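You operate a simulated robot arm through the tools that you are given. There is no shell and no other tool. Be economical: measure what you need, move in short steps, check, and stop when the job is done.

Carry out the task below with a simulated robot arm. There is one attempt and no reset: what you move stays moved.

TASK
Put one of the orange shims from the top of the service bench in the cleat tray.
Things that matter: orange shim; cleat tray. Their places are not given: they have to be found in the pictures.

It is judged by the outcome, as a careful person would: the job done as asked, and still so three seconds after it is handed in. It fails if anything else is knocked over, pushed out of place, dropped, spilled or broken.

THE ROBOT
A 6-joint arm with a two-finger parallel gripper, fixed in place. Base frame: the origin is at the foot of the arm, x ahead of it, y to its left, z up; the work surface is at about z = 800. Lengths are in mm, angles in rad, forces in N, time in s.
With the tool pointing down near the work surface it reaches from about 260 to 680 mm from the base axis. Its first joint turns from -1.152 to 1.152 rad. Payload 2.9 kg.
Tool frame: the origin (TCP) lies between the finger pads and is the grasp point; the fingertips stand 30 mm ahead of it; z points along the fingers, y is the line along which they close. The gripper opens to 110 mm. The fingers are 20 mm wide and 10 mm thick; the gripper's body (48 by 112 mm) begins 55 mm behind the TCP.
Orientation is told as [roll, pitch, yaw] about the base's x, y, z axes, in that order, counted from this pose: with the fingers straight down and closing along the base's y, the tool's x points along the base's -x, its y along +y and its z along -z.

THE INTERFACE
- The arm moves only by the tool arm_command. Its argument "deltas" is a list of rows, each a list of 5 numbers: the opening, from 0 (shut) to 1 (fully open), then the shift along the tool's x, y, z in mm, then the turn about the tool's z in rad. In form: [[grip, tx, ty, tz, twist], ...]. A call has 1 to 12 rows; each row shifts and turns the commanded pose from where the row before left it, along the tool's axes as they then stand. A row lasts 0.2 s, in which the tool goes at most 50 mm and 0.15 rad; a call with a longer step from one row to the next is refused whole, and so is a gripper value outside its range. A pose out of reach is approached as far as the arm can. The call stops where the force on the tool passes 40 N (or 10 N more than at its start, if that is more) or the arm is blocked; 0.2 s more then pass. The fingers move at their own pace (about 108 mm/s each) and stop on an object; they squeeze with about 25 N. The grip force told is the motor's: it shows also when the fingers shut on nothing. Time passes only in rows, and 0.2 s behind the last, so rows that do not move let the fingers close. It gives the time, the measured TCP pose, the force on the tool (base axes), the opening and the grip force at its end, in the units of the frame above (readings bear some noise).
- Cameras (640 x 400 px; columns grow to the right, rows downward): "scene" is fixed at [101.8, 455.7, 1404.8]; the picture's right is [-0.56, -0.83, 0.00], its down [-0.39, 0.27, -0.88] and it looks along [0.73, -0.49, -0.47] (base axes); focal length 374 px, centre (320, 200). "wrist" rides on the gripper at [-36, 0, -57] in the tool frame; the picture's right is [0.00, -1.00, 0.00], its down [0.97, 0.00, -0.24] and it looks along [0.24, 0.00, 0.97] (tool axes); focal length 218 px, centre (320, 200).
- camera(camera): a new picture of that camera. No time passes.
- locate(camera, pixels): for up to 12 pixels [column, row] of the newest picture of that camera ("zoom" is the newest enlarged one), the place [x, y, z] in the base frame of the surface seen there, good to about 3 mm, but the place of the scene camera against the robot may be out by one fixed shift of up to 25 mm in any direction. No time passes.
- zoom(camera, box): a new picture of the part [left, top, right, bottom] of that camera's present view, enlarged. No time passes.
- close_job(): hands the job in; it is judged then, once.

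Work in short steps. Measure before you move; look again where a grasp or a placing could have gone wrong, and mend it. You have 60 turns and 22 pictures in all, the two below and enlarged ones among them. Open the gripper and draw the arm clear of the work before you hand the job in, unless the task says otherwise; then end with one line.

The tools are called after "Emit:" as a command line: name --pt "numbers of a row" for each row, then --argument value for the rest, lists and objects as JSON in quotes. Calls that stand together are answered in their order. arm_command: Moves the arm, as the interface text tells. Its arguments: {"type":"object","properties":{"deltas":{"type":"array"}},"required":["deltas"]} The other tools are called the same way: camera (camera) takes a picture; locate (camera, pixels) gives the place of the surface under pixels of a picture; zoom (camera, box) takes an enlarged picture of a part of a camera's view; close_job () hands the job in.

At the start:

```text
clock: 0.0
position: [412.5, -48.9, 1083.8]
orientation: [-0.002, 0.0, 0.001]
wrist_force: [-0.5, -0.2, 1.2]
finger_gap: 110.1
grasp_force: 0.0
```

scene: 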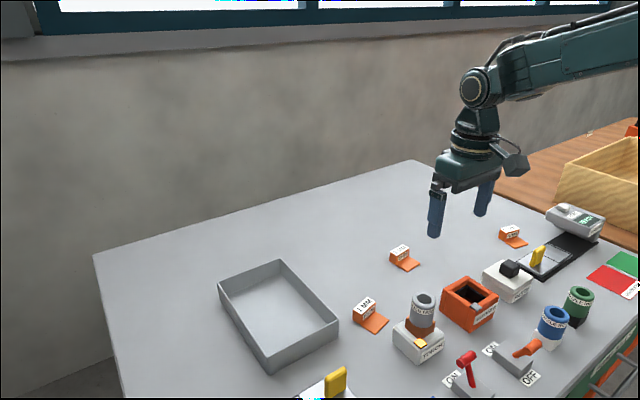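
wrist: 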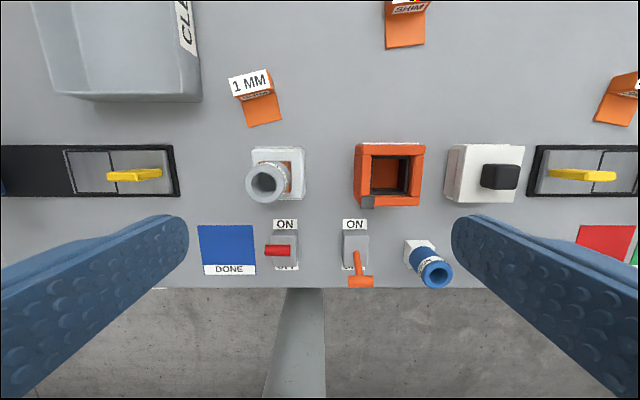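

The pictures show three orange wedge pieces and a gray tray labelled "CLE…". I zoom in to read the labels and shapes.

Emit:
zoom --camera "scene" --box '[340, 220, 540, 345]'

Emit:
zoom --camera "wrist" --box '[40, 0, 460, 220]'

```text
3.20 times, centred on (440, 282) of scene
```

zoom: 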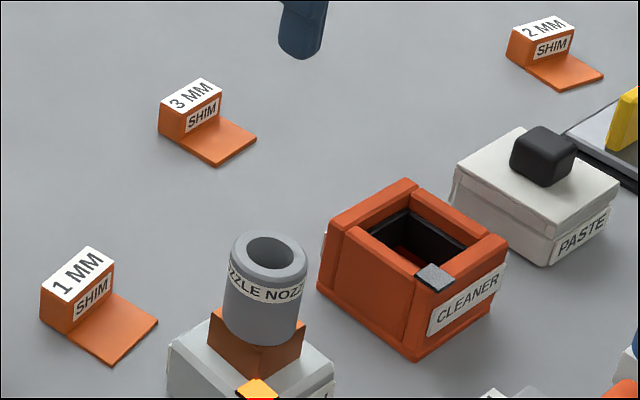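

```text
1.52 times, centred on (250, 110) of wrist
```

zoom: 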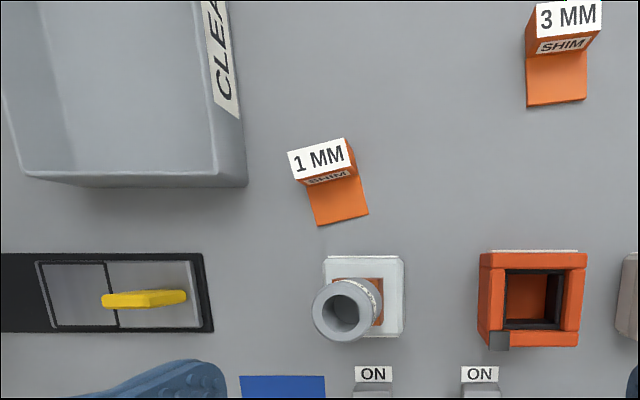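

All three are shims; the 3 MM one (wrist ~405,20) stands freest. I measure it, the tray and the 1 MM one.

Emit:
locate --camera "zoom" --pixels '[[540, 33], [597, 28], [540, 8], [598, 4], [529, 103], [586, 97], [292, 155], [345, 142], [130, 100], [240, 182], [20, 175], [215, 60]]'

Emit:
locate --camera "scene" --pixels '[[219, 282], [280, 260], [338, 320], [270, 369], [275, 310], [398, 248], [365, 305]]'

```text
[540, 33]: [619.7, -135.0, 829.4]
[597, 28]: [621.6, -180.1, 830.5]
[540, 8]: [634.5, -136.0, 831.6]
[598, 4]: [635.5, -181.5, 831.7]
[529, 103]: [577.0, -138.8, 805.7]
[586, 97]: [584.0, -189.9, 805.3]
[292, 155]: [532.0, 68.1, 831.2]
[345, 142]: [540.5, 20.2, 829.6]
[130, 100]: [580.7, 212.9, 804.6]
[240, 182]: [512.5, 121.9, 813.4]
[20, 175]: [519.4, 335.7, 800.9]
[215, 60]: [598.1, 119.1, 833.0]
```

```text
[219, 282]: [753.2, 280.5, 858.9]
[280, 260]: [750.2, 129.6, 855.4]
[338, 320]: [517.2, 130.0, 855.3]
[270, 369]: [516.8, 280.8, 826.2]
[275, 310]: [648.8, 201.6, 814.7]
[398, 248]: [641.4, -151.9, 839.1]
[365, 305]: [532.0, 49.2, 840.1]
```

3 MM shim: block about x 628, y −158, top 831, ~46 wide along y. I move above it, open, and look with the wrist camera.

Emit:
arm_command --pt "1 -36 -18 22 0" --pt "1 -36 -18 22 0" --pt "1 -36 -18 22 0" --pt "1 -36 -18 22 0" --pt "1 -36 -18 22 0" --pt "1 -36 -18 22 0" --pt "1 0 0 0 0"

Emit:
camera --camera "wrist"

```text
clock: 1.6
position: [630.2, -152.0, 950.6]
orientation: [0.0, 0.002, -0.001]
wrist_force: [-1.1, -0.2, 0.1]
finger_gap: 110.0
grasp_force: 0.2
```

```text
17 pictures are left
```

wrist: 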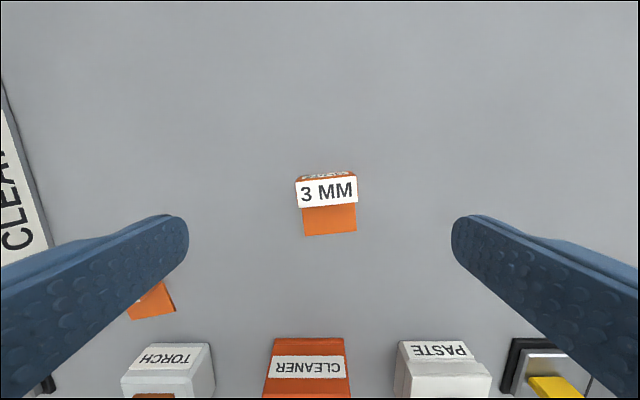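

The shim sits at (327,190), slightly turned. I measure the top corners and the blade.

Emit:
locate --camera "wrist" --pixels '[[297, 184], [354, 178], [299, 206], [356, 201], [306, 234], [355, 230], [326, 174], [327, 192]]'

```text
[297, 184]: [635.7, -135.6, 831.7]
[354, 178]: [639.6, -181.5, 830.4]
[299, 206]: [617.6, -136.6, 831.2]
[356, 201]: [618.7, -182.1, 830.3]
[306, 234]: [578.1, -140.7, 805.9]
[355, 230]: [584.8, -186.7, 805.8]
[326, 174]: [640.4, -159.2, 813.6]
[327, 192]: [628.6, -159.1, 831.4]
```

Centre (628, −159), turned about +0.09 in yaw. I align, and go down to TCP z ≈ 836 (fingertips ~806).

Emit:
arm_command --pt "1 2 -7 0 0" --pt "1 0 0 0 -0.09" --pt "1 0 0 35 0" --pt "1 0 0 35 0" --pt "1 0 0 25 0" --pt "1 0 0 19 0" --pt "1 0 0 0 0"

Emit:
camera --camera "wrist"

```text
clock: 3.2
position: [626.4, -162.6, 837.3]
orientation: [0.0, 0.0, 0.091]
wrist_force: [-0.1, 0.1, 0.2]
finger_gap: 110.1
grasp_force: 0.1
```

```text
16 pictures are left
```

wrist: 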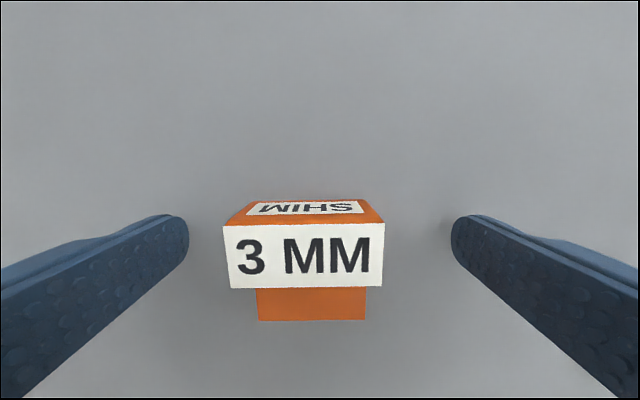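

Well aligned; the block is ~4 mm left of centre (column 305). I shift and close.

Emit:
arm_command --pt "1 0 4 2 0" --pt "0.6 0 0 0 0" --pt "0.3 0 0 0 0" --pt "0.2 0 0 0 0" --pt "0.2 0 0 0 0" --pt "0.2 0 0 0 0"

```text
clock: 4.6
position: [627.2, -157.9, 834.7]
orientation: [0.0, 0.001, 0.09]
wrist_force: [0.8, -0.3, -0.1]
finger_gap: 51.3
grasp_force: 25.1
```

Gripped with 25 N at gap 51. I lift and check.

Emit:
arm_command --pt "0.2 0 0 -20 0" --pt "0.2 0 0 -35 0" --pt "0.2 0 0 -35 0" --pt "0.2 0 0 -35 0" --pt "0.2 0 0 0 0"

Emit:
camera --camera "wrist"

Emit:
camera --camera "scene"

```text
clock: 5.8
position: [624.2, -157.8, 961.5]
orientation: [-0.001, 0.001, 0.091]
wrist_force: [-1.3, -0.1, -0.1]
finger_gap: 51.1
grasp_force: 25.1
```

```text
15 pictures are left
```

wrist: 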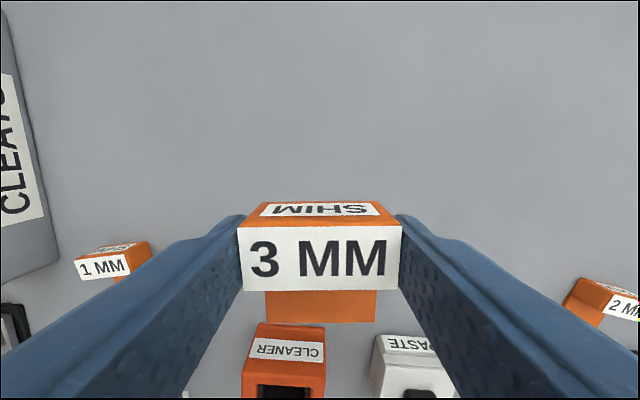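

```text
14 pictures are left
```

scene: 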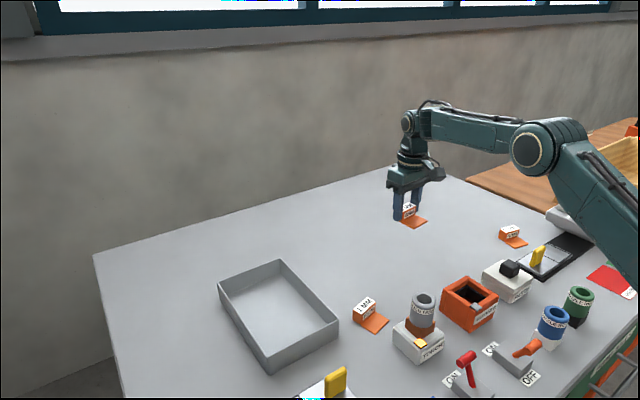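

The shim is held, and the label reads CLEATS. I carry it at height toward the tray centre (~600, 200).

Emit:
arm_command --pt "0.2 0 0 -5 0.09" --pt "0.2 3 40 0 0" --pt "0.2 3 40 0 0" --pt "0.2 3 40 0 0" --pt "0.2 3 40 0 0" --pt "0.2 3 40 0 0" --pt "0.2 3 40 0 0" --pt "0.2 3 40 0 0" --pt "0.2 3 40 0 0" --pt "0.2 0 38 0 0" --pt "0.2 0 0 0 0"

Emit:
camera --camera "wrist"

```text
clock: 8.2
position: [602.8, 202.6, 966.3]
orientation: [0.0, 0.001, 0.0]
wrist_force: [-0.2, 0.0, -0.7]
finger_gap: 51.2
grasp_force: 24.9
```

```text
13 pictures are left
```

wrist: 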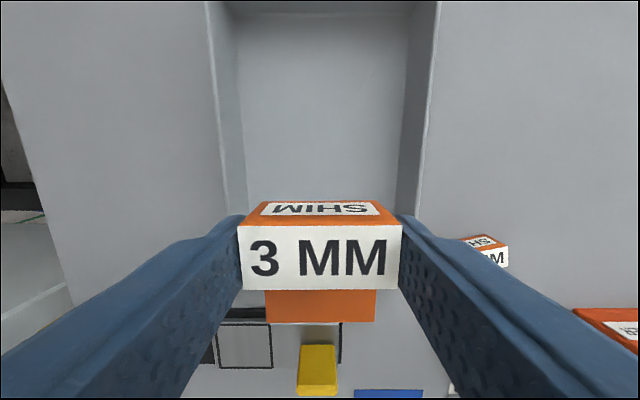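

Emit:
locate --camera "wrist" --pixels '[[212, 110], [430, 110], [320, 9], [320, 120], [243, 120], [402, 120], [223, 180], [420, 180], [320, 15]]'

```text
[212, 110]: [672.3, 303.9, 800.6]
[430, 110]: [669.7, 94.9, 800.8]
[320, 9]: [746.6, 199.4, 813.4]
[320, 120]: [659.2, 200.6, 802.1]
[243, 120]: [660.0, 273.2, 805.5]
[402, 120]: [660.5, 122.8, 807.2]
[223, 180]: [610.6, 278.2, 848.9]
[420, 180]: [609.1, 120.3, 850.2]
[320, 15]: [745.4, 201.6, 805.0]
```

Tray spans y ≈ 120–278, rim at 850, floor ≈ 802; the TCP is centred, and blade end at x≈552 is inside. I lower to z ≈ 840.

Emit:
arm_command --pt "0.2 0 -3 30 0" --pt "0.2 0 0 35 0" --pt "0.2 0 0 30 0" --pt "0.2 0 0 20 0" --pt "0.2 0 0 10 0" --pt "0.2 0 0 0 0"

Emit:
camera --camera "scene"

```text
clock: 9.6
position: [602.4, 196.6, 841.0]
orientation: [0.001, -0.001, 0.0]
wrist_force: [-2.6, -0.6, 13.4]
finger_gap: 50.9
grasp_force: 24.7
```

```text
12 pictures are left
```

scene: 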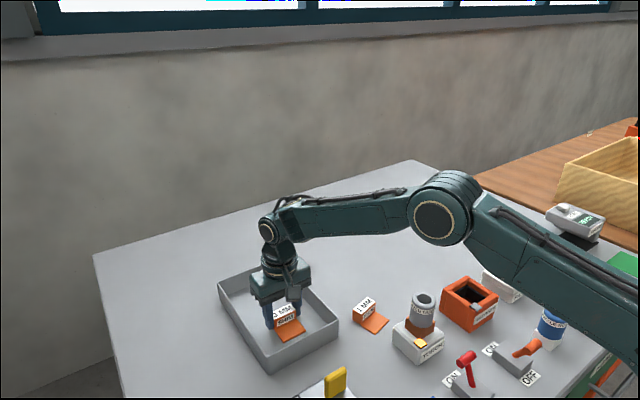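

The 13 N upward force shows the shim rests on the tray floor. I open partly and draw straight up.

Emit:
arm_command --pt "0.5 0 0 0 0" --pt "0.7 0 0 0 0" --pt "0.75 0 0 0 0" --pt "0.75 0 0 -20 0" --pt "0.75 0 0 -35 0" --pt "0.75 0 0 -40 0" --pt "0.75 0 0 -40 0" --pt "0.75 35 0 0 0" --pt "0.75 40 0 0 0" --pt "0.75 40 0 0 0" --pt "0.75 40 0 0 0" --pt "0.75 0 0 0 0"

Emit:
camera --camera "wrist"

Emit:
camera --camera "scene"

```text
clock: 12.2
position: [446.5, 197.2, 976.5]
orientation: [0.0, 0.0, -0.001]
wrist_force: [-0.4, 0.3, 0.8]
finger_gap: 82.4
grasp_force: 0.0
```

```text
11 pictures are left
```

wrist: 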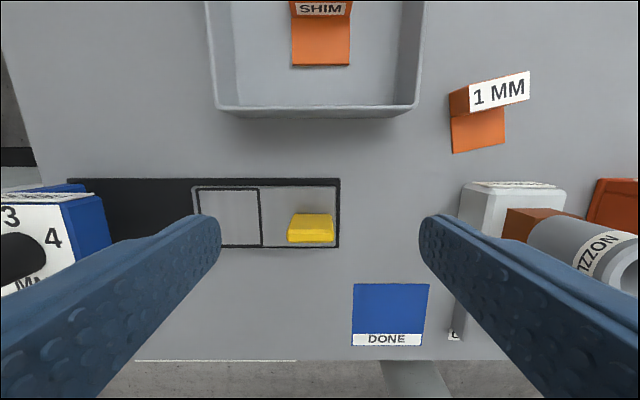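

```text
10 pictures are left
```

scene: 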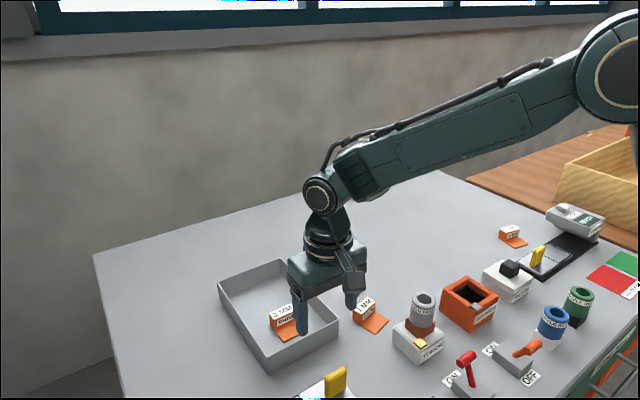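

The 3 MM shim lies upright inside the tray (scene 283,325), everything else is unmoved, and the arm is clear. I hand in.

Emit:
close_job

```text
The job is handed in.
```

I put the 3 MM orange shim in the cleat tray, where it rests upright on the floor; nothing else moved in the last pictures, and the arm is open and clear.
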